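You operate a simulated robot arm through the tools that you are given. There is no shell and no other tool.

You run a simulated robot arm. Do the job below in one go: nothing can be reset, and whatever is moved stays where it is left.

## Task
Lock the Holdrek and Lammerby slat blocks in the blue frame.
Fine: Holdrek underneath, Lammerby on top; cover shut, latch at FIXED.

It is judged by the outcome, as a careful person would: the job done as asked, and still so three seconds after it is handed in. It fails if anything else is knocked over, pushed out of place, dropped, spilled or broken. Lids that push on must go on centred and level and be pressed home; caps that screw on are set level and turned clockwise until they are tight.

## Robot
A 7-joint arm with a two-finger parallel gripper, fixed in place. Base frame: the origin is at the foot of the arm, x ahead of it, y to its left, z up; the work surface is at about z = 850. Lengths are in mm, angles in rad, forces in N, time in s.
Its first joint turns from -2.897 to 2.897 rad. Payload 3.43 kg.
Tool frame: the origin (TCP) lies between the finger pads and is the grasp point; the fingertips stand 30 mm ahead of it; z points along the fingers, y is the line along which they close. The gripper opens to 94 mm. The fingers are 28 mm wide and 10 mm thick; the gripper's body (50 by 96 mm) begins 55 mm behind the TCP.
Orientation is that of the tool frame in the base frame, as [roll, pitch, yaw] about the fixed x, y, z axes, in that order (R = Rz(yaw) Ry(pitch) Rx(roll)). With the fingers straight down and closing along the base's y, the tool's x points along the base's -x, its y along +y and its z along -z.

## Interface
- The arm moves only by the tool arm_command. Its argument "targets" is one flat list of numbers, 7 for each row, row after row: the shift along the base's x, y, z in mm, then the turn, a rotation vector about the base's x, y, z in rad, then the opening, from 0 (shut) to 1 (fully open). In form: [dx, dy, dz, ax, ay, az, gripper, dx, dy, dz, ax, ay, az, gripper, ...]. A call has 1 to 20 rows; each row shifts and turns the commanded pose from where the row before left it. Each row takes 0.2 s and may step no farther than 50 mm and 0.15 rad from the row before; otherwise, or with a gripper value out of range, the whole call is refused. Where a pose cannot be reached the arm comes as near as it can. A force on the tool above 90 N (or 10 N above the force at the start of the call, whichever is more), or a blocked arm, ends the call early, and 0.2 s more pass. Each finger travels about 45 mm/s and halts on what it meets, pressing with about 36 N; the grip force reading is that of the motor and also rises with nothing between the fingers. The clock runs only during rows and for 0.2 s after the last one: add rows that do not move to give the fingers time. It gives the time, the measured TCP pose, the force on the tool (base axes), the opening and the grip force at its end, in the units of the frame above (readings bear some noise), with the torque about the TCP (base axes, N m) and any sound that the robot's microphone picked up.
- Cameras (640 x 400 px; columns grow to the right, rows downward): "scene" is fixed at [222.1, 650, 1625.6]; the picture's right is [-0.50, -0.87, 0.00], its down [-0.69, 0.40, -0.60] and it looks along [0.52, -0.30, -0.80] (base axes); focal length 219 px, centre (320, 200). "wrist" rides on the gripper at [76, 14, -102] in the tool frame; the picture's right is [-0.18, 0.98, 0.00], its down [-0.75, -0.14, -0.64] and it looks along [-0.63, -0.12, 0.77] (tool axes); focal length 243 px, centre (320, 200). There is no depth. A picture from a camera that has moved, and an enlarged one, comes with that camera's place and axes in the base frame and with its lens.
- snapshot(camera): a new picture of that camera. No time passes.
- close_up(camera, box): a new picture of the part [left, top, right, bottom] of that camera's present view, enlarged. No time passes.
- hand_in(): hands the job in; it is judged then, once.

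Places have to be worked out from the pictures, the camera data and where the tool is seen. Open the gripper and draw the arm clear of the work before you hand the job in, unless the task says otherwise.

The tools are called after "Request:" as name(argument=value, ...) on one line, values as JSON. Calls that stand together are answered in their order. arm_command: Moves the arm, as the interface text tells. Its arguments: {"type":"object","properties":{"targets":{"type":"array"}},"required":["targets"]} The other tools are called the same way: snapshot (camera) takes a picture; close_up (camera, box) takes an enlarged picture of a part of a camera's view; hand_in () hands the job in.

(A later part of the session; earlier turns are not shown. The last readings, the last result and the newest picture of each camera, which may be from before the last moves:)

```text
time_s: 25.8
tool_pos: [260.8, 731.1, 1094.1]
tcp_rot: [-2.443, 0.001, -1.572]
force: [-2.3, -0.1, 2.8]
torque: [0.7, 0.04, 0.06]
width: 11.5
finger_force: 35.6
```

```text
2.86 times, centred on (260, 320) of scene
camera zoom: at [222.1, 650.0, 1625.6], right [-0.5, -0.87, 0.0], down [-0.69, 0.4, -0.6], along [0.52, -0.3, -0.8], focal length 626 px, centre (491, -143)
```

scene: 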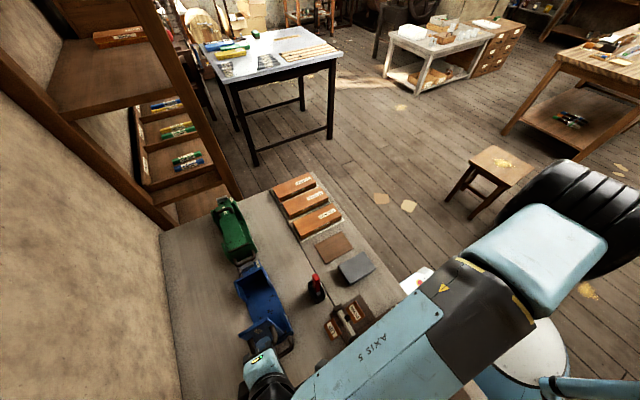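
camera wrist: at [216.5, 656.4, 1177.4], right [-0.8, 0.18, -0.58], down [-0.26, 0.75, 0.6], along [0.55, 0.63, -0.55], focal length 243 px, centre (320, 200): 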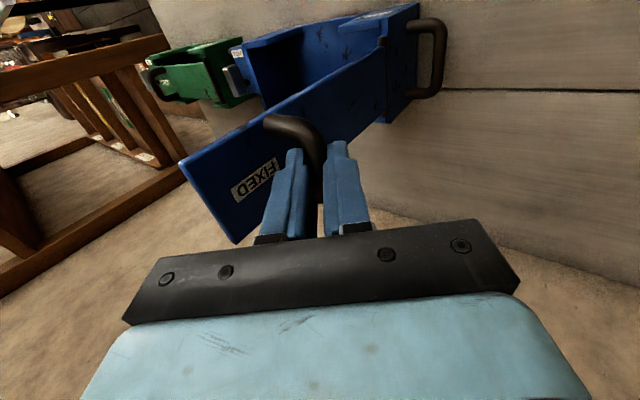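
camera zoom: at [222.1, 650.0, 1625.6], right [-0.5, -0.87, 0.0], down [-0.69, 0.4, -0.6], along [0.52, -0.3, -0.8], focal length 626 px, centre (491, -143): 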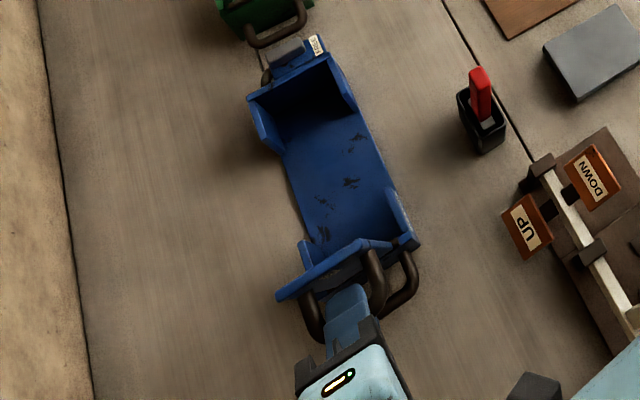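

Still light forces; the tray is empty and open. One more 5° step, then another if it moves freely.

Request:
arm_command(targets=[-12.7, 0, -5.8, 0, -0.0349, 0, 0, 0, 0, 0, 0, 0, 0, 0])

Request:
close_up(camera="scene", box=[200, 250, 320, 390])

```text
time_s: 26.4
tool_pos: [247.3, 731.6, 1090.2]
tcp_rot: [-2.407, 0.001, -1.571]
force: [-5.0, -2.4, 10.6]
torque: [0.69, -0.01, -0.09]
width: 11.4
finger_force: 36.0
```

```text
2.86 times, centred on (260, 320) of scene
camera zoom: at [222.1, 650.0, 1625.6], right [-0.5, -0.87, 0.0], down [-0.69, 0.4, -0.6], along [0.52, -0.3, -0.8], focal length 626 px, centre (491, -143)
```

zoom: 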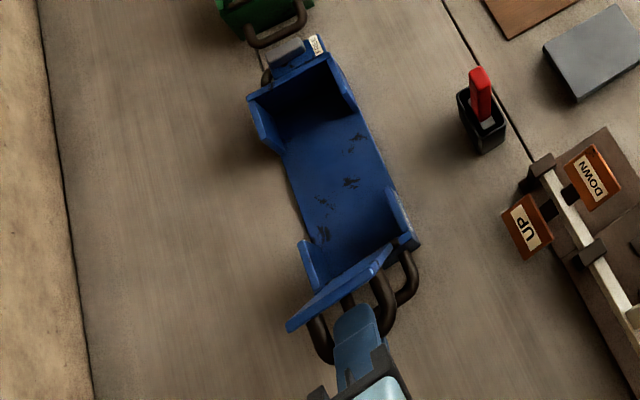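

The force rises slightly (10 N), so the cover seems near its stop past vertical. I'll open the fingers a little and see whether it stays.

Request:
arm_command(targets=[0, 0, 2, 0, 0, 0, 0.25, 0, 0, 0, 0, 0, 0, 0.25, 0, 0, 0, 0, 0, 0, 0.25])

Request:
close_up(camera="scene", box=[200, 250, 320, 390])

Request:
snapshot(camera="wrist")

```text
time_s: 27.2
tool_pos: [248.9, 730.8, 1090.1]
tcp_rot: [-2.409, 0.0, -1.571]
force: [-0.7, -0.1, -0.2]
torque: [0.02, -0.01, -0.02]
width: 23.9
finger_force: 0.7
```

```text
2.86 times, centred on (260, 320) of scene
camera zoom: at [222.1, 650.0, 1625.6], right [-0.5, -0.87, 0.0], down [-0.69, 0.4, -0.6], along [0.52, -0.3, -0.8], focal length 626 px, centre (491, -143)
```

zoom: 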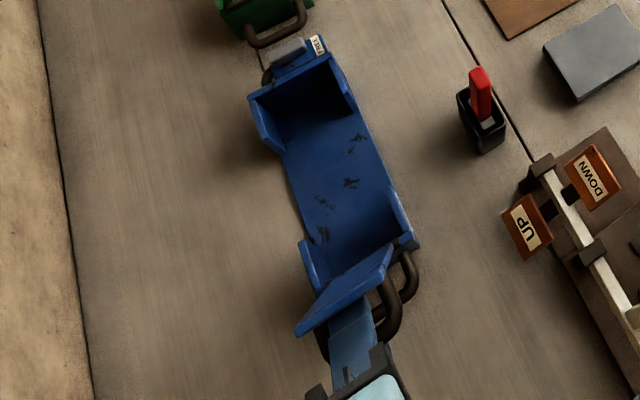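

```text
taken
camera wrist: at [170.1, 656.4, 1158.3], right [-0.73, 0.18, -0.66], down [-0.32, 0.75, 0.57], along [0.6, 0.63, -0.49], focal length 243 px, centre (320, 200)
```

wrist: 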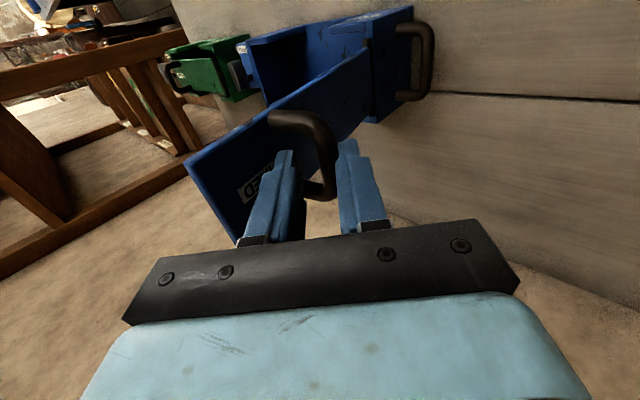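

The cover leans past vertical. Withdrawing the fingers slowly along the tool axis and watching it.

Request:
arm_command(targets=[-8, 0, 8.8, 0, 0, 0, 0.25, -8, 0, 8.8, 0, 0, 0, 0.25, -8, 0, 8.8, 0, 0, 0, 0.25, -8, 0, 8.8, 0, 0, 0, 0.25, 0, 0, 0, 0, 0, 0, 0.25])

Request:
close_up(camera="scene", box=[200, 250, 320, 390])

Request:
snapshot(camera="wrist")

```text
time_s: 28.4
tool_pos: [218.3, 732.0, 1124.7]
tcp_rot: [-2.409, -0.001, -1.569]
force: [0.3, 0.1, -0.3]
torque: [0.01, 0.0, 0.02]
width: 23.7
finger_force: 0.1
```

```text
2.86 times, centred on (260, 320) of scene
camera zoom: at [222.1, 650.0, 1625.6], right [-0.5, -0.87, 0.0], down [-0.69, 0.4, -0.6], along [0.52, -0.3, -0.8], focal length 626 px, centre (491, -143)
```

zoom: 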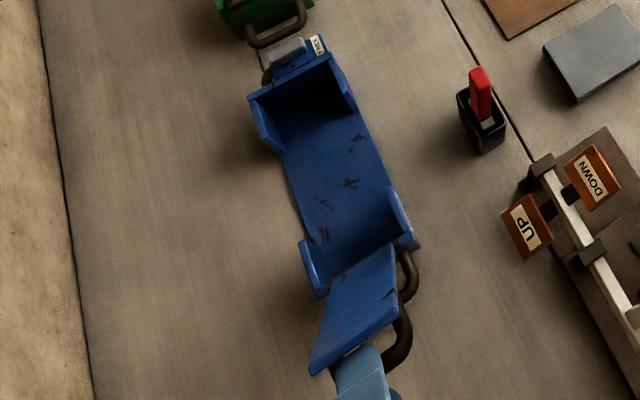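

```text
taken
camera wrist: at [138.9, 656.3, 1193.4], right [-0.73, 0.18, -0.66], down [-0.32, 0.75, 0.57], along [0.6, 0.63, -0.49], focal length 243 px, centre (320, 200)
```

wrist: 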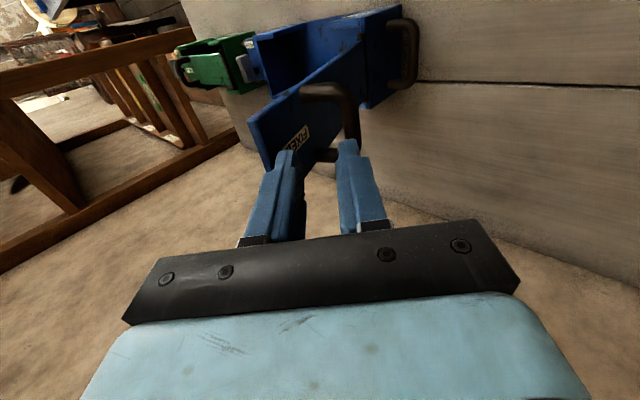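

The cover continued a bit past where I released it. I'll hold 0.6 s to see whether it has stopped.

Request:
arm_command(targets=[-8, 0, 8.8, 0, 0, 0, 0.25, -8, 0, 8.8, 0, 0, 0, 0.25, 0, 0, 0, 0, 0, 0, 0.25])

Request:
close_up(camera="scene", box=[200, 250, 320, 390])

Request:
snapshot(camera="wrist")

```text
time_s: 29.2
tool_pos: [200.8, 731.4, 1142.7]
tcp_rot: [-2.408, 0.0, -1.572]
force: [-1.1, 0.7, 0.9]
torque: [0.01, -0.02, 0.01]
width: 23.7
finger_force: 0.0
```

```text
2.86 times, centred on (260, 320) of scene
camera zoom: at [222.1, 650.0, 1625.6], right [-0.5, -0.87, 0.0], down [-0.69, 0.4, -0.6], along [0.52, -0.3, -0.8], focal length 626 px, centre (491, -143)
```

zoom: 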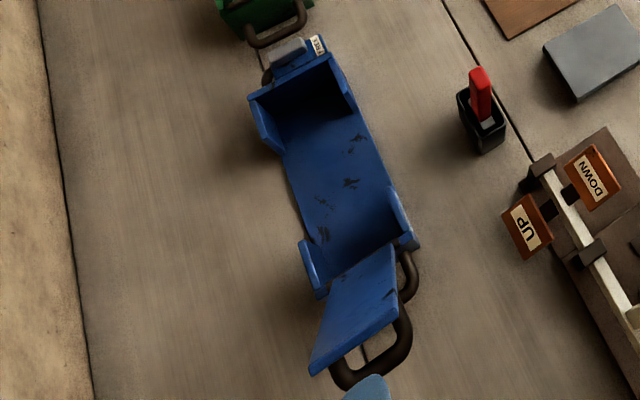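

```text
taken
camera wrist: at [122.5, 655.9, 1210.9], right [-0.73, 0.18, -0.66], down [-0.32, 0.75, 0.57], along [0.6, 0.63, -0.49], focal length 243 px, centre (320, 200)
```

wrist: 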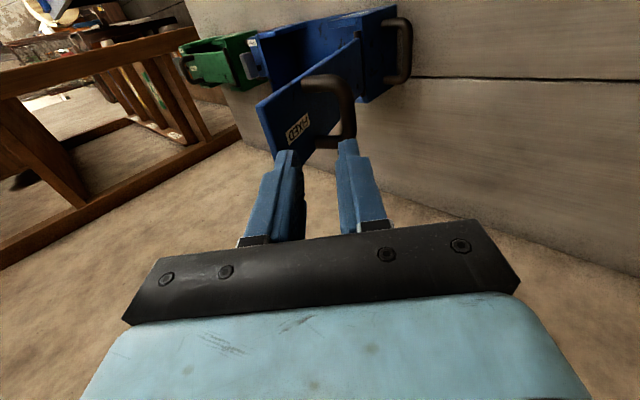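

The cover rests stably at about 110° open. I'll retreat upward, straighten the tool and look into the open tray.

Request:
arm_command(targets=[0, 0, 40, 0, 0, 0, 0.25, 0, 0, 45, 0, 0, 0, 0.5, 38, 2, 5, 0, 0.1466, 0, 1, 38, 2, 0, 0, 0.1466, 0, 1, 38, 2, 0, 0, 0.1466, 0, 1, 38, 2, 0, 0, 0.1466, 0, 1, 38, 3, 0, 0, 0.1466, 0, 1, 38, 3, -30, 0, 0, 0, 1])

Request:
snapshot(camera="wrist")

Request:
snapshot(camera="scene")

```text
time_s: 31.0
tool_pos: [429.5, 745.4, 1203.4]
tcp_rot: [3.14, 0.0, -1.57]
force: [-0.1, -0.2, 0.4]
torque: [0.0, -0.05, -0.05]
width: 94.3
finger_force: 0.1
```

```text
taken
camera wrist: at [416.0, 669.8, 1307.3], right [-0.98, 0.18, 0.0], down [0.14, 0.75, 0.64], along [0.12, 0.63, -0.77], focal length 243 px, centre (320, 200)
```

wrist: 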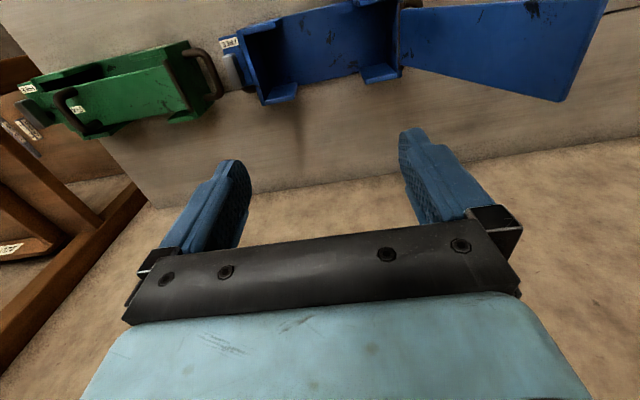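

```text
taken
```

scene: 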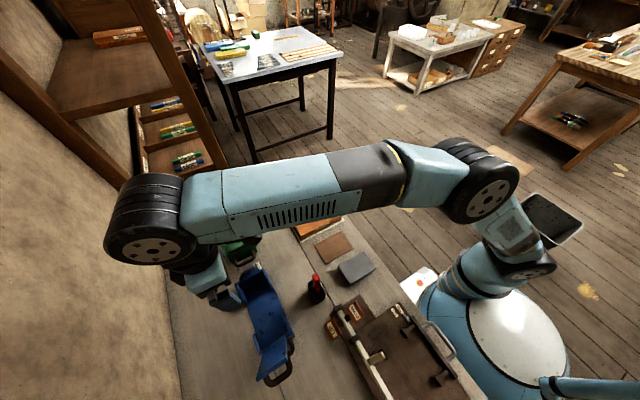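

The tray is at the picture's top; I'll shift −y by 60 mm and zoom into it.

Request:
arm_command(targets=[0, -30, -20, 0, 0, 0, 1, 0, -30, -20, 0, 0, 0, 1, 0, 0, 0, 0, 0, 0, 1])

Request:
close_up(camera="wrist", box=[210, 20, 410, 145])

Request:
close_up(camera="scene", box=[220, 240, 320, 390])

```text
time_s: 31.8
tool_pos: [431.6, 685.3, 1164.3]
tcp_rot: [3.14, -0.001, -1.57]
force: [-0.5, -0.2, -0.2]
torque: [-0.03, 0.02, -0.02]
width: 93.8
finger_force: 0.0
```

```text
3.20 times, centred on (310, 82) of wrist
camera zoom: at [417.1, 610.5, 1267.7], right [-0.98, 0.18, 0.0], down [0.14, 0.75, 0.64], along [0.12, 0.63, -0.77], focal length 776 px, centre (352, 576)
```

zoom: 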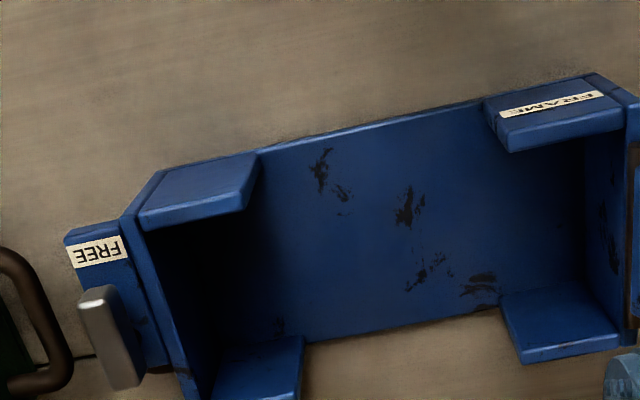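

```text
2.67 times, centred on (270, 315) of scene
camera zoom: at [222.1, 650.0, 1625.6], right [-0.5, -0.87, 0.0], down [-0.69, 0.4, -0.6], along [0.52, -0.3, -0.8], focal length 584 px, centre (453, -107)
```

zoom: 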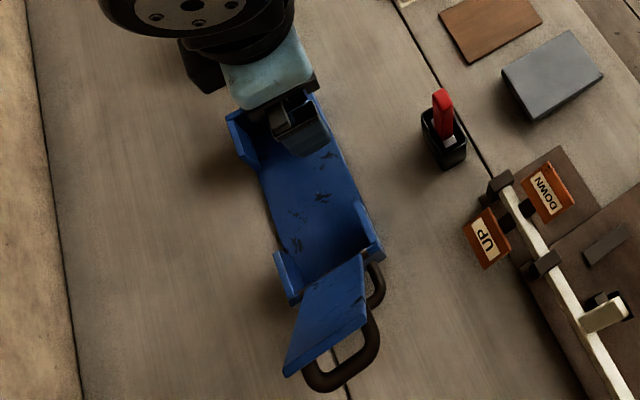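

Tray: floor z≈862, interior y≈687–771 (centre ≈729), x≈328–517, corner posts leave x≈370–475 open for the fingers. I'll lower the camera for more exact end-plate positions.

Request:
arm_command(targets=[0, 10, -40, 0, 0, 0, 1, 0, 5, -40, 0, 0, 0, 1, 0, 0, 0, 0, 0, 0, 1])

Request:
close_up(camera="wrist", box=[180, 0, 420, 150])

Request:
close_up(camera="wrist", box=[380, 0, 500, 120])

Request:
snapshot(camera="wrist")

```text
time_s: 32.6
tool_pos: [432.3, 700.8, 1082.8]
tcp_rot: [3.141, 0.001, -1.57]
force: [0.6, 0.7, -0.1]
torque: [0.03, -0.02, 0.01]
width: 94.5
finger_force: 0.0
```

```text
2.67 times, centred on (300, 75) of wrist
camera zoom: at [417.2, 625.7, 1186.7], right [-0.98, 0.18, 0.0], down [0.14, 0.75, 0.64], along [0.12, 0.63, -0.77], focal length 647 px, centre (373, 533)
```

zoom: 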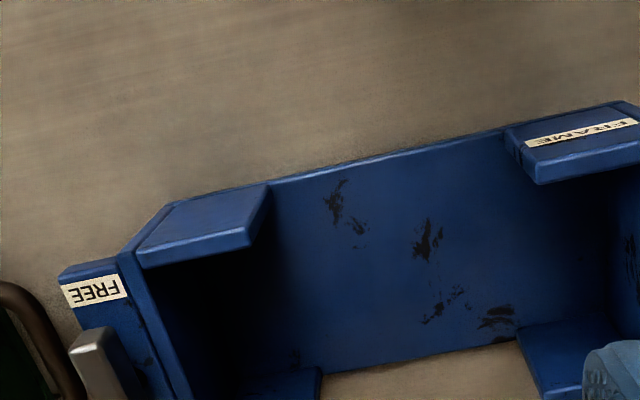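

```text
3.33 times, centred on (440, 60) of wrist
camera zoom: at [417.2, 625.7, 1186.7], right [-0.98, 0.18, 0.0], down [0.14, 0.75, 0.64], along [0.12, 0.63, -0.77], focal length 809 px, centre (-80, 667)
```

zoom: 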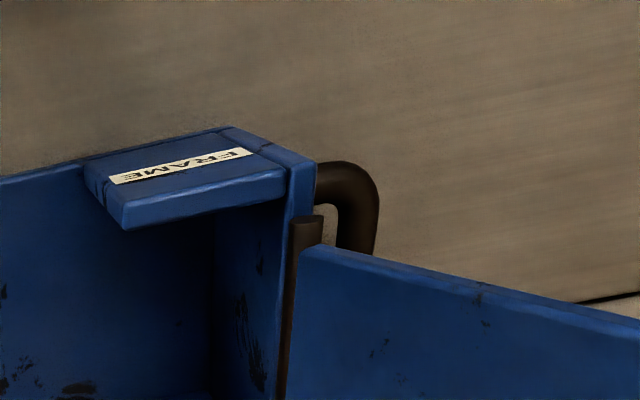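

```text
taken
camera wrist: at [417.2, 625.7, 1186.7], right [-0.98, 0.18, 0.0], down [0.14, 0.75, 0.64], along [0.12, 0.63, -0.77], focal length 243 px, centre (320, 200)
```

wrist: 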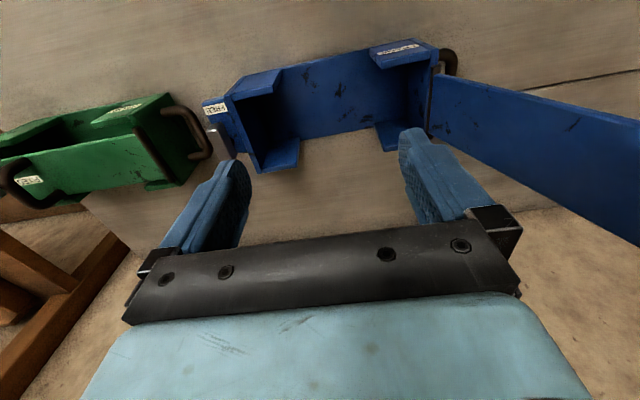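

Tray interior ≈ x 323–523 (centre ≈423), y centre ≈729. Next I travel to above Holdrek at (836, 425) with the gripper open.

Request:
arm_command(targets=[36.9, -24.95, -4, 0, 0, 0, 1, 36.9, -24.95, -4, 0, 0, 0, 1, 36.9, -24.95, -4, 0, 0, 0, 1, 36.9, -24.95, -4, 0, 0, 0, 1, 36.9, -24.95, -4, 0, 0, 0, 1, 36.9, -24.95, -4, 0, 0, 0, 1, 36.9, -24.95, -4, 0, 0, 0, 1, 36.9, -24.95, -4, 0, 0, 0, 1, 36.9, -24.95, -4, 0, 0, 0, 1, 36.9, -24.95, -4, 0, 0, 0, 1, 36.9, -24.95, -4, 0, 0, 0, 1, 0, 0, -30, 0, 0, 0, 1, 0, 0, 0, 0, 0, 0, 1])

Request:
snapshot(camera="wrist")

Request:
close_up(camera="wrist", box=[180, 60, 480, 240])

Request:
snapshot(camera="scene")

```text
time_s: 35.4
tool_pos: [838.2, 427.6, 1008.3]
tcp_rot: [-3.141, 0.001, -1.571]
force: [-0.2, 0.2, -0.2]
torque: [-0.02, 0.02, -0.01]
width: 94.2
finger_force: 0.0
```

```text
taken
camera wrist: at [822.5, 352.8, 1112.4], right [-0.98, 0.18, 0.0], down [0.14, 0.75, 0.64], along [0.12, 0.63, -0.77], focal length 243 px, centre (320, 200)
```

wrist: 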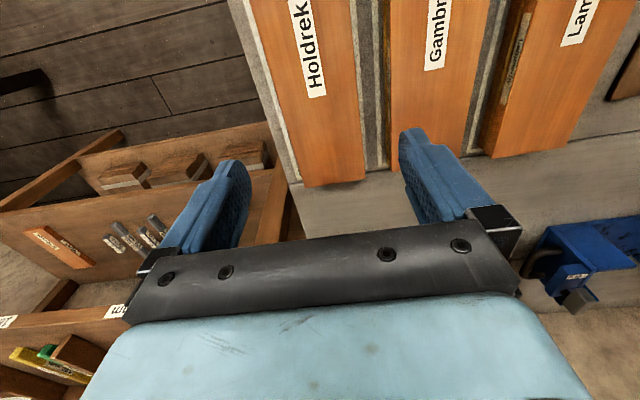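

```text
2.13 times, centred on (330, 150) of wrist
camera zoom: at [822.5, 352.8, 1112.4], right [-0.98, 0.18, 0.0], down [0.14, 0.75, 0.64], along [0.12, 0.63, -0.77], focal length 518 px, centre (299, 307)
```

zoom: 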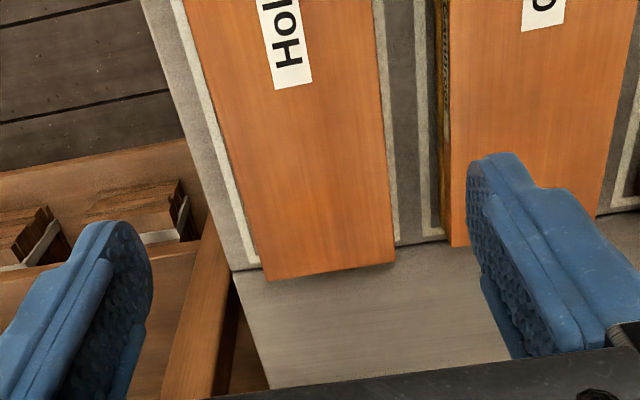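

```text
taken
```

scene: 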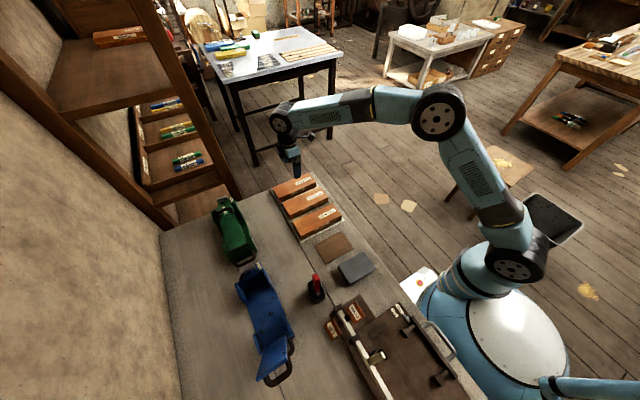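

Holdrek's centre computes to (836.4, 427), width ≈71 mm, between the open fingers. Descending so the tips stop about 6 mm above the bench.

Request:
arm_command(targets=[0.7, 1.5, -40, 0, 0, 0, 1, 0, 0, -35, 0, 0, 0, 1, 0, 0, -25, 0, 0, 0, 1, 0, 0, -12, 0, 0, 0, 1, 0, 0, -7, 0, 0, 0, 1, 0, 0, 0, 0, 0, 0, 1])

Request:
snapshot(camera="wrist")

Request:
close_up(camera="scene", box=[260, 140, 350, 230])

```text
time_s: 36.8
tool_pos: [836.0, 427.5, 888.6]
tcp_rot: [3.141, 0.001, -1.57]
force: [0.0, 0.5, 0.0]
torque: [-0.01, 0.01, 0.0]
width: 93.8
finger_force: 0.1
```

```text
taken
camera wrist: at [823.2, 352.0, 992.6], right [-0.98, 0.18, 0.0], down [0.14, 0.75, 0.64], along [0.12, 0.63, -0.77], focal length 243 px, centre (320, 200)
```

wrist: 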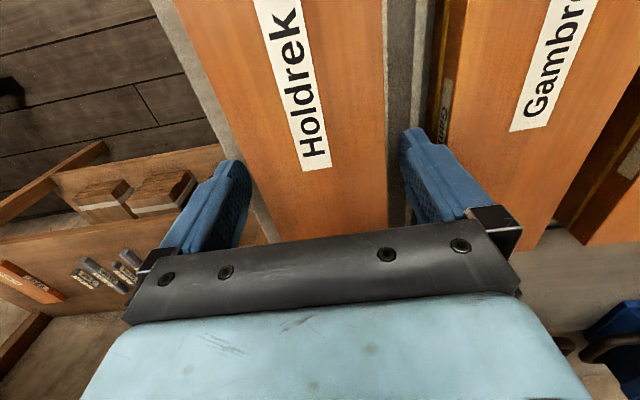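

```text
4.44 times, centred on (305, 185) of scene
camera zoom: at [222.1, 650.0, 1625.6], right [-0.5, -0.87, 0.0], down [-0.69, 0.4, -0.6], along [0.52, -0.3, -0.8], focal length 974 px, centre (387, 267)
```

zoom: 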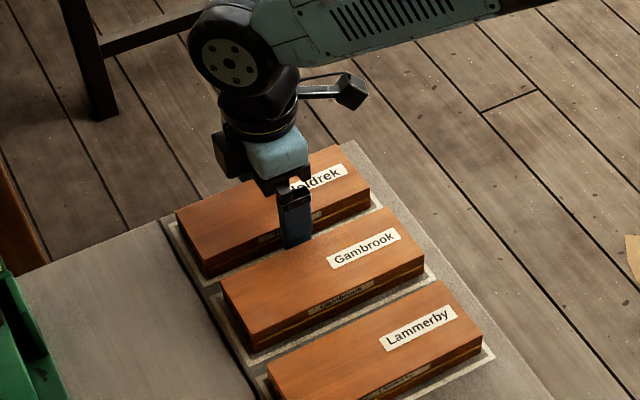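

The fingers straddle Holdrek, clear of Gambrook. Closing.

Request:
arm_command(targets=[0, 0, 0, 0, 0, 0, 0.5, 0, 0, 0, 0, 0, 0, 0.5, 0, 0, 0, 0, 0, 0, 0.5])

Request:
close_up(camera="scene", box=[260, 140, 350, 230])

```text
time_s: 37.6
tool_pos: [837.2, 425.8, 889.5]
tcp_rot: [3.141, 0.0, -1.57]
force: [-0.3, -0.2, 0.3]
torque: [0.01, 0.01, 0.05]
width: 71.7
finger_force: 35.8
```

```text
4.44 times, centred on (305, 185) of scene
camera zoom: at [222.1, 650.0, 1625.6], right [-0.5, -0.87, 0.0], down [-0.69, 0.4, -0.6], along [0.52, -0.3, -0.8], focal length 974 px, centre (387, 267)
```

zoom: 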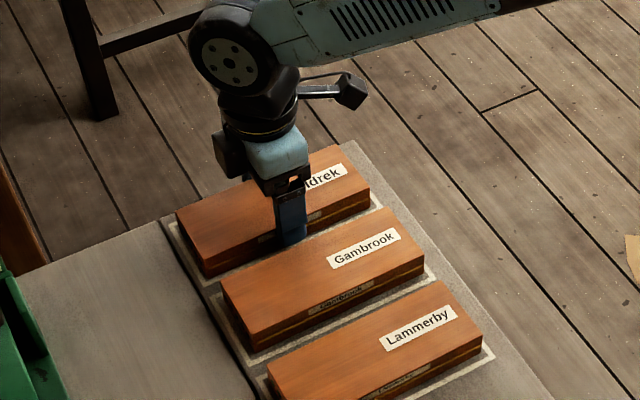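

Holdrek is gripped at 71.7 mm. Lifting straight up.

Request:
arm_command(targets=[0, 0, 10, 0, 0, 0, 0.5, 0, 0, 30, 0, 0, 0, 0.5, 0, 0, 40, 0, 0, 0, 0.5, 0, 0, 40, 0, 0, 0, 0.5, 0, 0, 40, 0, 0, 0, 0.5, 0, 0, 0, 0, 0, 0, 0.5])

Request:
snapshot(camera="wrist")

Request:
snapshot(camera="scene")

```text
time_s: 39.0
tool_pos: [836.9, 425.7, 1050.0]
tcp_rot: [3.139, 0.0, -1.57]
force: [0.2, 0.4, -0.9]
torque: [-0.02, -0.04, -0.01]
width: 47.2
finger_force: 0.0
```

```text
taken
camera wrist: at [821.3, 351.4, 1152.5], right [-0.98, 0.18, 0.0], down [0.14, 0.75, 0.64], along [0.12, 0.63, -0.77], focal length 243 px, centre (320, 200)
```

wrist: 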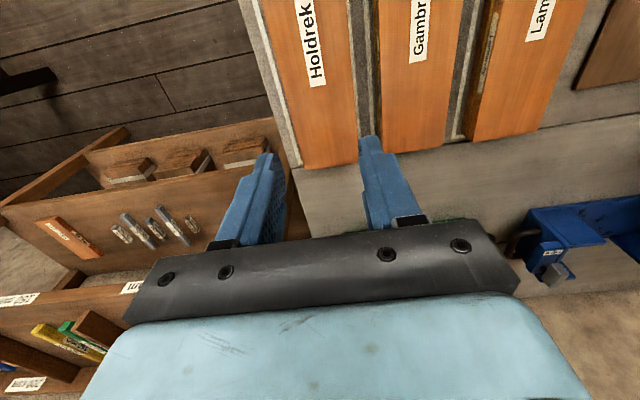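

```text
taken
```

scene: 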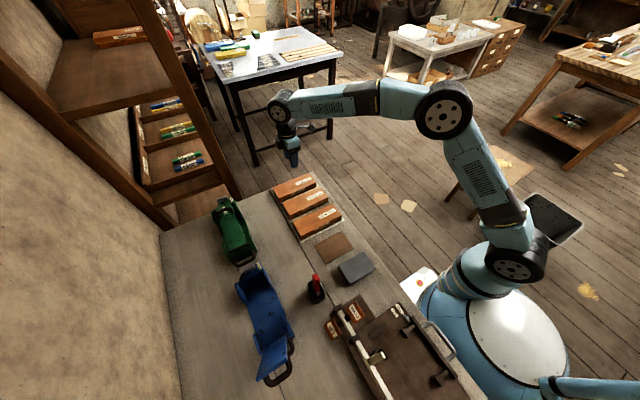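

Holdrek slipped out and stayed on the bench. I'll check it is undisturbed before gripping deeper and lifting more slowly.

Request:
close_up(camera="scene", box=[260, 160, 360, 250])

Request:
close_up(camera="wrist", box=[220, 0, 420, 180])

Request:
close_up(camera="scene", box=[265, 165, 325, 205])

```text
4.44 times, centred on (310, 205) of scene
camera zoom: at [222.1, 650.0, 1625.6], right [-0.5, -0.87, 0.0], down [-0.69, 0.4, -0.6], along [0.52, -0.3, -0.8], focal length 974 px, centre (364, 178)
```

zoom: 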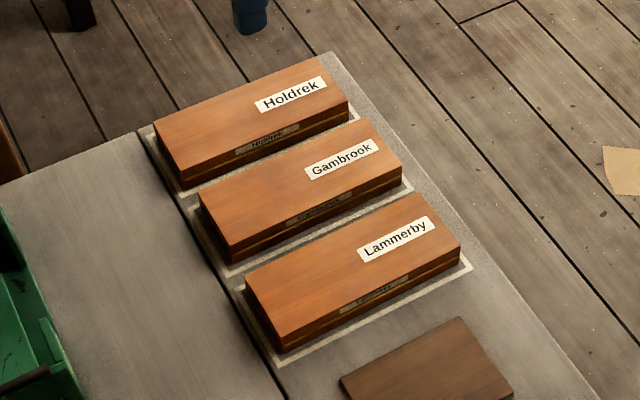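

```text
2.22 times, centred on (320, 90) of wrist
camera zoom: at [821.3, 351.4, 1152.5], right [-0.98, 0.18, 0.0], down [0.14, 0.75, 0.64], along [0.12, 0.63, -0.77], focal length 539 px, centre (320, 444)
```

zoom: 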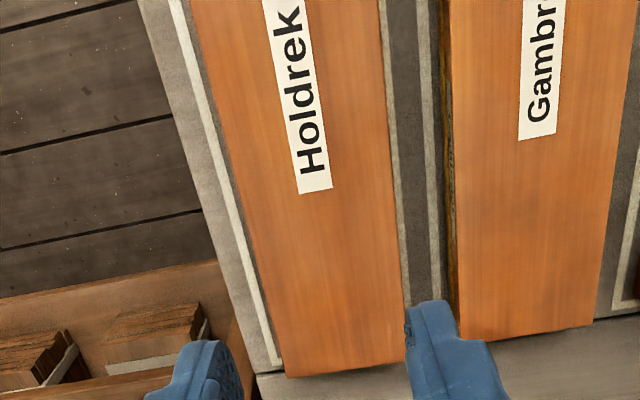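

```text
10.00 times, centred on (295, 185) of scene
camera zoom: at [222.1, 650.0, 1625.6], right [-0.5, -0.87, 0.0], down [-0.69, 0.4, -0.6], along [0.52, -0.3, -0.8], focal length 2192 px, centre (570, 350)
```

zoom: 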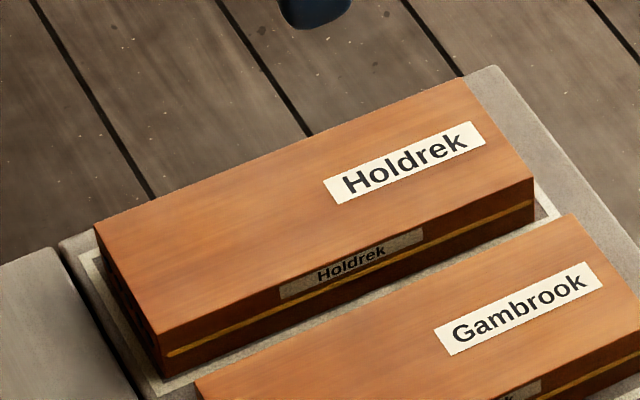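

Holdrek has not moved. I'll descend again, tips to ~853.5, grip, and lift only a few millimetres slowly to read the load.

Request:
arm_command(targets=[0, 0, -20, 0, 0, 0, 1, 0, 0, -40, 0, 0, 0, 1, 0, 0, -40, 0, 0, 0, 1, 0, 0, -40, 0, 0, 0, 1, 0, 0, -15, 0, 0, 0, 1, 0, 0, -6, 0, 0, 0, 1, 0, 0, -3, 0, 0, 0, 1, 0, 0, 0, 0, 0, 0, 1])

```text
time_s: 40.8
tool_pos: [836.4, 426.9, 886.2]
tcp_rot: [3.14, 0.001, -1.57]
force: [-0.2, -0.8, 0.2]
torque: [0.02, 0.01, -0.05]
width: 94.2
finger_force: 0.2
```

No contact yet; I'll lower another 2.5 mm, then close with a full-shut command.

Request:
arm_command(targets=[0, 0, -1.5, 0, 0, 0, 1, 0, 0, -1, 0, 0, 0, 1, 0, 0, 0, 0, 0, 0, 0, 0, 0, 0, 0, 0, 0, 0, 0, 0, 0, 0, 0, 0, 0, 0, 0, 0, 0, 0, 0, 0])

Request:
snapshot(camera="wrist")

```text
time_s: 42.2
tool_pos: [835.4, 426.1, 881.7]
tcp_rot: [-3.141, -0.001, -1.571]
force: [-0.7, -0.1, 0.3]
torque: [0.02, 0.03, -0.04]
width: 75.9
finger_force: 35.6
```

```text
taken
camera wrist: at [822.3, 351.9, 986.8], right [-0.98, 0.18, 0.0], down [0.14, 0.75, 0.64], along [0.12, 0.63, -0.77], focal length 243 px, centre (320, 200)
```

wrist: 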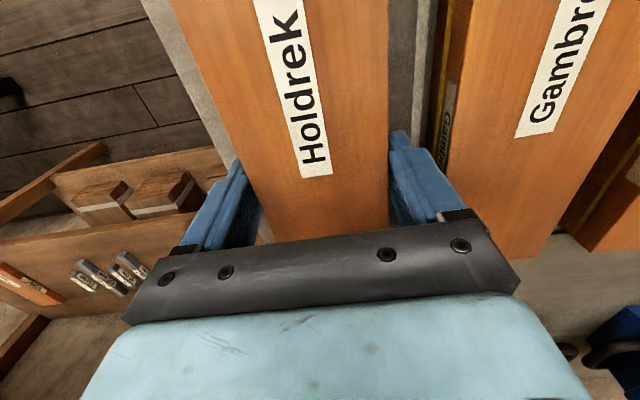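

The pads now read 75.9 mm, versus 71.7 mm higher up, so the block is wider low down. Slow lift test.

Request:
arm_command(targets=[0, 0, 1.5, 0, 0, 0, 0, 0, 0, 1.5, 0, 0, 0, 0, 0, 0, 2, 0, 0, 0, 0, 0, 0, 2, 0, 0, 0, 0, 0, 0, 2, 0, 0, 0, 0])

Request:
close_up(camera="wrist", box=[180, 60, 480, 240])

Request:
close_up(camera="scene", box=[265, 165, 325, 205])

```text
time_s: 43.4
tool_pos: [836.9, 427.1, 891.3]
tcp_rot: [3.141, -0.001, -1.57]
force: [0.7, 0.2, -2.0]
torque: [0.0, -0.01, 0.03]
width: 76.1
finger_force: 36.5
```

```text
2.13 times, centred on (330, 150) of wrist
camera zoom: at [822.6, 352.1, 995.2], right [-0.98, 0.18, 0.0], down [0.14, 0.75, 0.64], along [0.12, 0.63, -0.77], focal length 518 px, centre (299, 307)
```

zoom: 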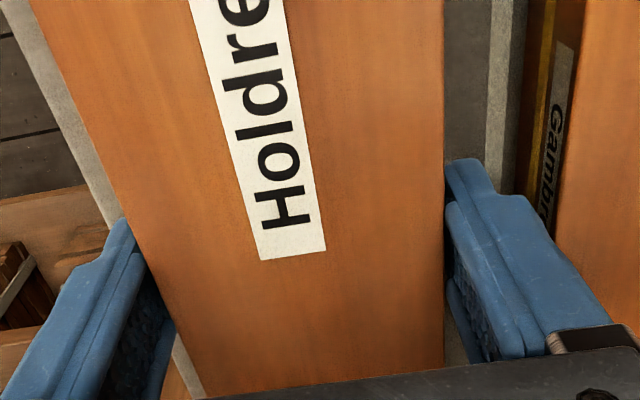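

```text
10.00 times, centred on (295, 185) of scene
camera zoom: at [222.1, 650.0, 1625.6], right [-0.5, -0.87, 0.0], down [-0.69, 0.4, -0.6], along [0.52, -0.3, -0.8], focal length 2192 px, centre (570, 350)
```

zoom: 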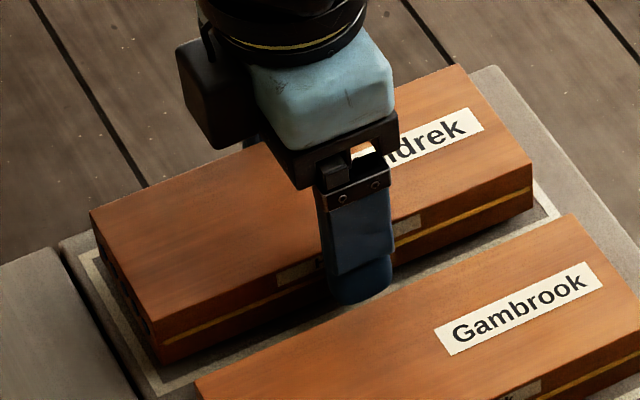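

The block is lifted and held firmly at 76 mm (≈2 N). Continuing the lift gently to about z=1040.

Request:
arm_command(targets=[0, 0, 4, 0, 0, 0, 0, 0, 0, 8, 0, 0, 0, 0, 0, 0, 13, 0, 0, 0, 0, 0, 0, 18, 0, 0, 0, 0, 0, 0, 22, 0, 0, 0, 0, 0, 0, 24, 0, 0, 0, 0, 0, 0, 24, 0, 0, 0, 0, 0, 0, 20, 0, 0, 0, 0, 0, 0, 12, 0, 0, 0, 0, 0, 0, 6, 0, 0, 0, 0])

Request:
snapshot(camera="scene")

Request:
snapshot(camera="wrist")

```text
time_s: 45.6
tool_pos: [837.3, 425.9, 1043.1]
tcp_rot: [3.14, 0.001, -1.571]
force: [-0.8, -1.5, -3.2]
torque: [0.01, 0.02, -0.02]
width: 75.9
finger_force: 36.1
```

```text
taken
```

scene: 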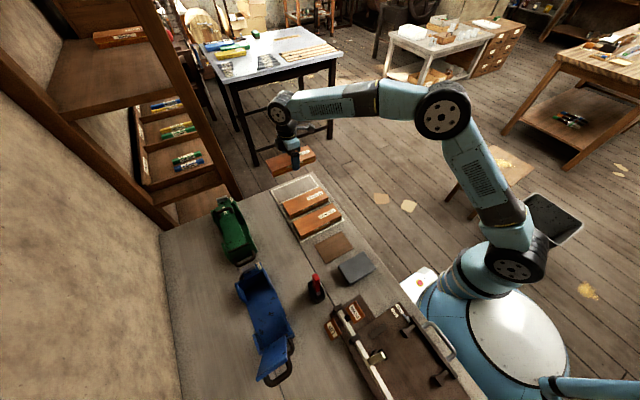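

```text
taken
camera wrist: at [823.1, 351.5, 1147.1], right [-0.98, 0.18, 0.0], down [0.14, 0.75, 0.64], along [0.12, 0.63, -0.77], focal length 243 px, centre (320, 200)
```

wrist: 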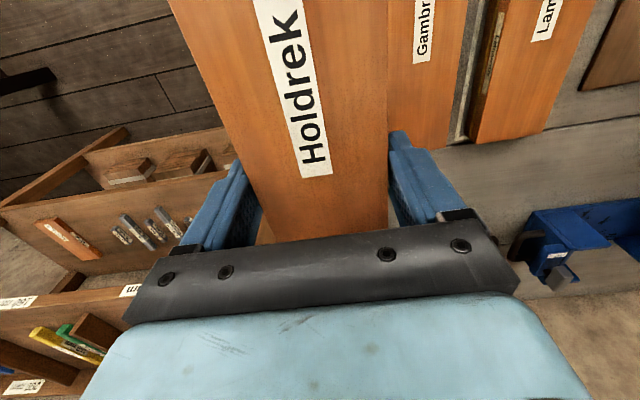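

Holdrek is secure. Carrying it over to the frame while turning it −90°, staying at z≈1042, with gentle speed ramps.

Request:
arm_command(targets=[-12.4, 9.1, 0, 0, 0, -0.05, 0, -20.7, 15.1, 0, 0, 0, -0.1, 0, -31, 22.7, 0, 0, 0, -0.14, 0, -35.1, 25.7, 0, 0, 0, -0.14, 0, -37.2, 27.2, 0, 0, 0, -0.14, 0, -37.2, 27.2, 0, 0, 0, -0.14, 0, -37.2, 27.2, 0, 0, 0, -0.14, 0, -37.2, 27.2, 0, 0, 0, -0.14, 0, -37.2, 27.2, 0, 0, 0, -0.14, 0, -35.1, 25.7, 0, 0, 0, -0.14, 0, -31, 22.7, 0, 0, 0, -0.14, 0, -24.8, 18.2, 0, 0, 0, -0.1, 0, -20.7, 15.1, 0, 0, 0, -0.0608, 0, -10.3, 7.6, 0, 0, 0, 0, 0, -6.2, 4.5, 0, 0, 0, 0, 0, 0, 0, 0, 0, 0, 0, 0])

Request:
snapshot(camera="scene")

Request:
snapshot(camera="wrist")

Request:
close_up(camera="scene", box=[180, 230, 320, 390])

```text
time_s: 49.0
tool_pos: [423.0, 729.4, 1042.8]
tcp_rot: [-3.141, 0.0, 3.142]
force: [-0.1, -0.3, -2.5]
torque: [-0.01, 0.01, 0.01]
width: 76.1
finger_force: 35.9
```

```text
taken
```

scene: 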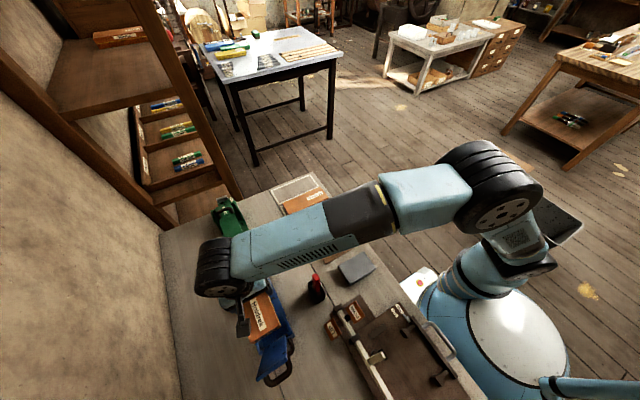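

```text
taken
camera wrist: at [347.8, 745.2, 1146.3], right [0.18, 0.98, 0.0], down [0.75, -0.14, 0.64], along [0.63, -0.12, -0.77], focal length 243 px, centre (320, 200)
```

wrist: 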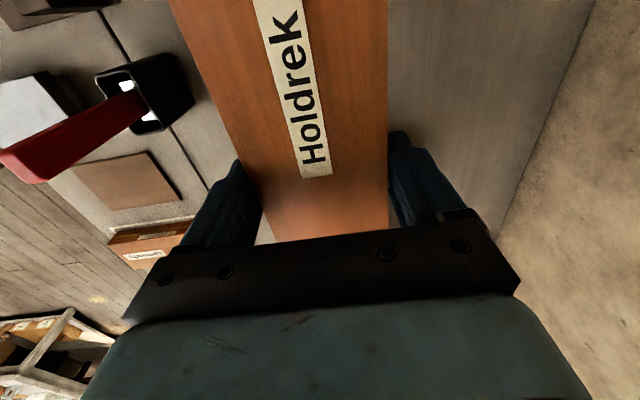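

```text
2.50 times, centred on (250, 310) of scene
camera zoom: at [222.1, 650.0, 1625.6], right [-0.5, -0.87, 0.0], down [-0.69, 0.4, -0.6], along [0.52, -0.3, -0.8], focal length 548 px, centre (495, -75)
```

zoom: 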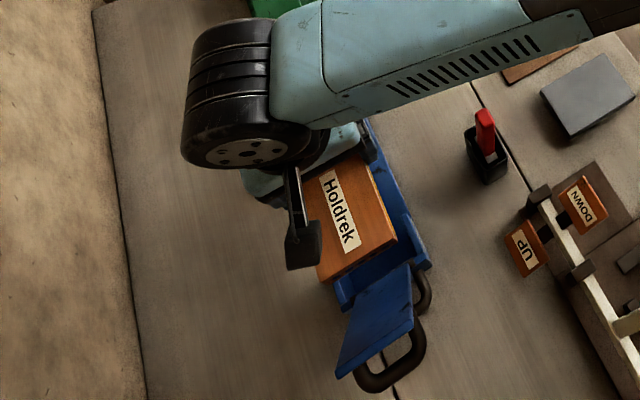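

The block hovers over the tray. I'll lower until its underside is ~20 mm above the post tops and compare edges.

Request:
arm_command(targets=[0.3, 0.7, -10, 0, 0, 0, 0, 0, 0, -20, 0, 0, 0, 0, 0, 0, -18, 0, 0, 0, 0, 0, 0, -9, 0, 0, 0, 0, 0, 0, 0, 0, 0, 0, 0])

Request:
close_up(camera="scene", box=[220, 270, 310, 370])

Request:
snapshot(camera="wrist")

```text
time_s: 50.2
tool_pos: [424.7, 730.0, 985.3]
tcp_rot: [3.141, 0.003, 3.141]
force: [-0.4, -0.3, -2.6]
torque: [-0.01, 0.02, 0.02]
width: 76.1
finger_force: 36.1
```

```text
4.00 times, centred on (265, 320) of scene
camera zoom: at [222.1, 650.0, 1625.6], right [-0.5, -0.87, 0.0], down [-0.69, 0.4, -0.6], along [0.52, -0.3, -0.8], focal length 877 px, centre (540, -280)
```

zoom: 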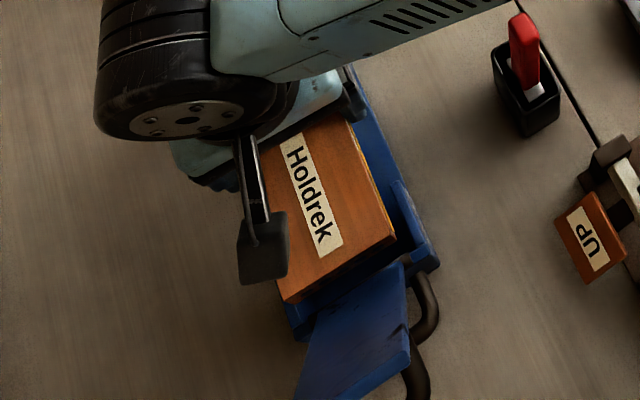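

```text
taken
camera wrist: at [347.4, 745.7, 1089.5], right [0.18, 0.98, 0.0], down [0.75, -0.14, 0.64], along [0.63, -0.12, -0.77], focal length 243 px, centre (320, 200)
```

wrist: 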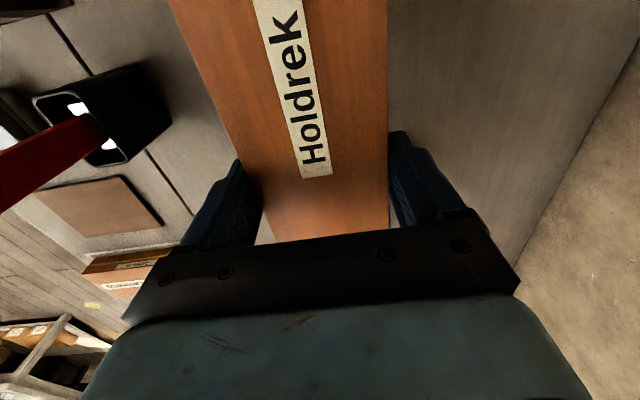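

Edges in the scene agree with about 4 mm end clearance; I shift −y by 1 mm to centre and lower in stages into the posts.

Request:
arm_command(targets=[0, -1, -8, 0, 0, 0, 0, 0, 0, -10, 0, 0, 0, 0, 0, 0, -8, 0, 0, 0, 0, 0, 0, -5, 0, 0, 0, 0, 0, 0, 0, 0, 0, 0, 0])

Request:
close_up(camera="scene", box=[220, 270, 310, 370])

Request:
close_up(camera="wrist", box=[150, 0, 450, 200])

```text
time_s: 51.4
tool_pos: [422.9, 727.3, 955.0]
tcp_rot: [-3.141, 0.0, 3.142]
force: [0.2, -0.1, -3.4]
torque: [0.01, 0.04, 0.02]
width: 76.2
finger_force: 35.9
```

```text
4.00 times, centred on (265, 320) of scene
camera zoom: at [222.1, 650.0, 1625.6], right [-0.5, -0.87, 0.0], down [-0.69, 0.4, -0.6], along [0.52, -0.3, -0.8], focal length 877 px, centre (540, -280)
```

zoom: 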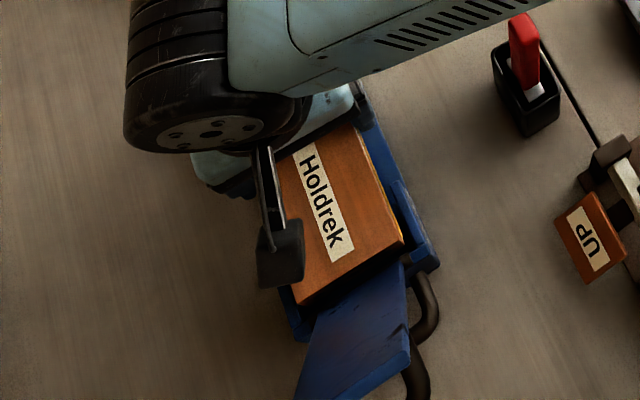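

```text
2.00 times, centred on (300, 100) of wrist
camera zoom: at [347.1, 744.1, 1059.1], right [0.18, 0.98, 0.0], down [0.75, -0.14, 0.64], along [0.63, -0.12, -0.77], focal length 485 px, centre (360, 400)
```

zoom: 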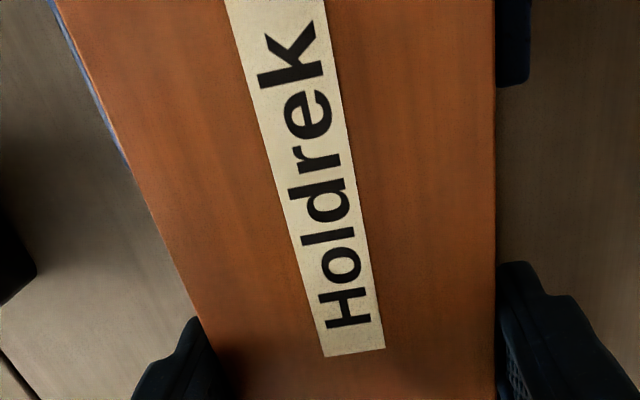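

The +y post gap ≈4 mm and −y gap similar, so the block is centred. Continuing down toward the floor.

Request:
arm_command(targets=[0, 0.3, -8, 0, 0, 0, 0, 0, 0, -12, 0, 0, 0, 0, 0, 0, -12, 0, 0, 0, 0, 0, 0, -9, 0, 0, 0, 0, 0, 0, -5, 0, 0, 0, 0, 0, 0, 0, 0, 0, 0, 0])

Request:
close_up(camera="scene", box=[220, 270, 310, 370])

Request:
close_up(camera="wrist", box=[150, 0, 450, 200])

```text
time_s: 52.8
tool_pos: [424.3, 728.1, 908.6]
tcp_rot: [-3.141, 0.0, 3.141]
force: [0.3, -0.1, -2.8]
torque: [0.01, -0.02, -0.01]
width: 75.9
finger_force: 36.2
```

```text
4.00 times, centred on (265, 320) of scene
camera zoom: at [222.1, 650.0, 1625.6], right [-0.5, -0.87, 0.0], down [-0.69, 0.4, -0.6], along [0.52, -0.3, -0.8], focal length 877 px, centre (540, -280)
```

zoom: 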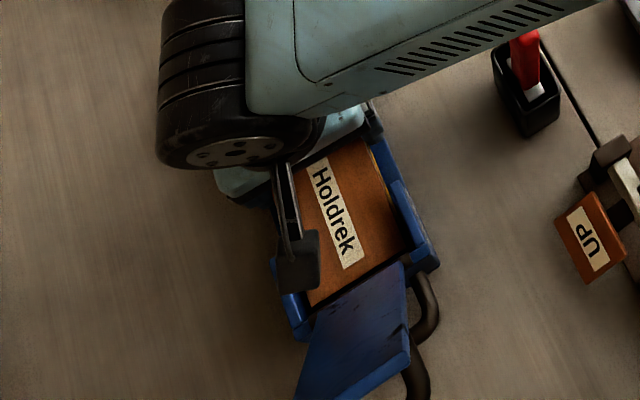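

```text
2.00 times, centred on (300, 100) of wrist
camera zoom: at [347.8, 744.5, 1012.7], right [0.18, 0.98, 0.0], down [0.75, -0.14, 0.64], along [0.63, -0.12, -0.77], focal length 485 px, centre (360, 400)
```

zoom: 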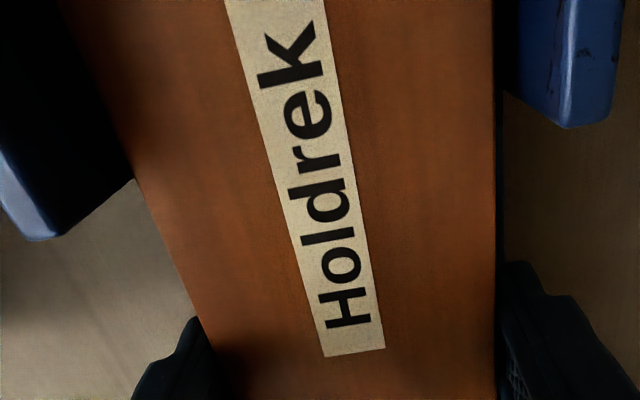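

Holdrek is between the posts without touching. Lowering the last ~14 mm in small steps until it meets the floor.

Request:
arm_command(targets=[0, 0, -4, 0, 0, 0, 0, 0, 0, -3, 0, 0, 0, 0, 0, 0, -2, 0, 0, 0, 0, 0, 0, -2, 0, 0, 0, 0, 0, 0, 0, 0, 0, 0, 0])

```text
time_s: 54.0
tool_pos: [423.8, 729.0, 898.4]
tcp_rot: [-3.141, 0.0, 3.141]
force: [0.4, 0.9, -2.5]
torque: [0.02, -0.01, -0.03]
width: 75.9
finger_force: 36.6
```

Still free (cmd z ≈896.7). Millimetre steps now.

Request:
arm_command(targets=[0, 0, -1, 0, 0, 0, 0, 0, 0, -1, 0, 0, 0, 0, 0, 0, -1, 0, 0, 0, 0])

```text
time_s: 54.8
tool_pos: [423.1, 730.7, 896.0]
tcp_rot: [-3.141, -0.001, 3.141]
force: [0.8, 0.5, -2.1]
torque: [0.01, 0.0, -0.01]
width: 76.0
finger_force: 36.4
```

Request:
arm_command(targets=[0, 0, -1, 0, 0, 0, 0, 0, 0, -1, 0, 0, 0, 0, 0, 0, 0, 0, 0, 0, 0])

Request:
close_up(camera="wrist", box=[150, 0, 450, 200])

```text
time_s: 55.6
tool_pos: [422.1, 728.4, 892.6]
tcp_rot: [-3.141, 0.002, -3.141]
force: [-0.5, -0.3, -3.0]
torque: [0.0, -0.01, 0.0]
width: 76.0
finger_force: 36.3
```

```text
2.00 times, centred on (300, 100) of wrist
camera zoom: at [346.9, 745.1, 996.9], right [0.18, 0.98, 0.0], down [0.75, -0.14, 0.64], along [0.63, -0.12, -0.77], focal length 485 px, centre (360, 400)
```

zoom: 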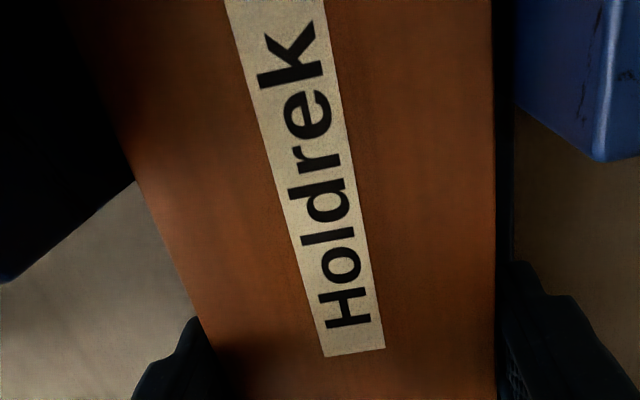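

Not on the floor yet (z cmd ≈891.7). I can now see the floor edge beside the block; continuing.

Request:
arm_command(targets=[0, 0, -1, 0, 0, 0, 0, 0, 0, -1, 0, 0, 0, 0, 0, 0, 0, 0, 0, 0, 0])

```text
time_s: 56.4
tool_pos: [423.3, 730.4, 890.5]
tcp_rot: [-3.141, 0.002, 3.141]
force: [0.3, -1.4, 2.7]
torque: [0.17, -0.16, 0.0]
width: 76.1
finger_force: 36.1
```

Contact with the floor (force flipped to +2.7 N). Opening the gripper to release Holdrek.

Request:
arm_command(targets=[0, 0, 0, 0, 0, 0, 0.9, 0, 0, 0, 0, 0, 0, 1, 0, 0, 0, 0, 0, 0, 1])

Request:
close_up(camera="wrist", box=[150, 0, 450, 200])

Request:
close_up(camera="scene", box=[220, 270, 310, 370])

```text
time_s: 57.2
tool_pos: [422.7, 730.0, 888.9]
tcp_rot: [3.141, 0.0, -3.141]
force: [0.3, -0.3, 0.2]
torque: [0.02, 0.04, 0.0]
width: 94.1
finger_force: 0.0
```

```text
2.00 times, centred on (300, 100) of wrist
camera zoom: at [346.8, 745.0, 994.4], right [0.18, 0.98, 0.0], down [0.75, -0.14, 0.64], along [0.63, -0.12, -0.77], focal length 485 px, centre (360, 400)
```

zoom: 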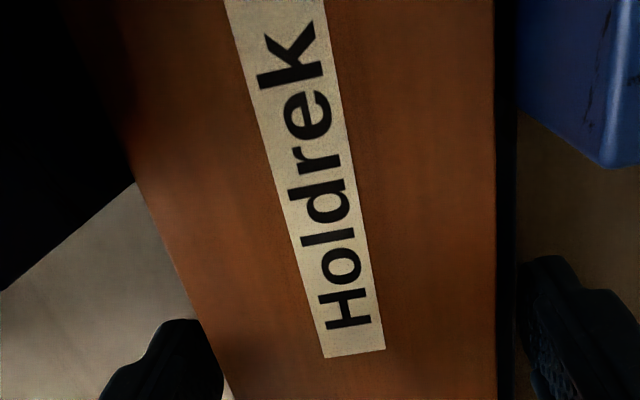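

```text
4.00 times, centred on (265, 320) of scene
camera zoom: at [222.1, 650.0, 1625.6], right [-0.5, -0.87, 0.0], down [-0.69, 0.4, -0.6], along [0.52, -0.3, -0.8], focal length 877 px, centre (540, -280)
```

zoom: 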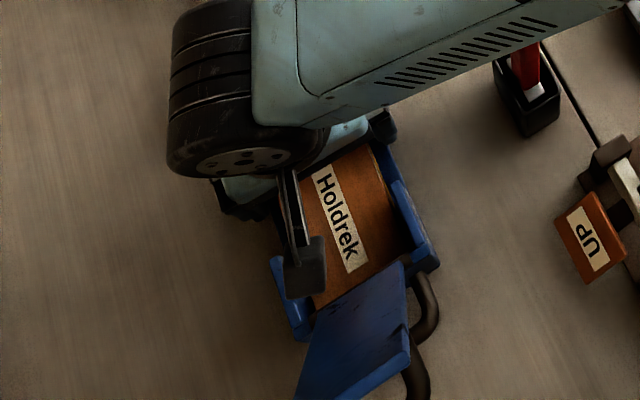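

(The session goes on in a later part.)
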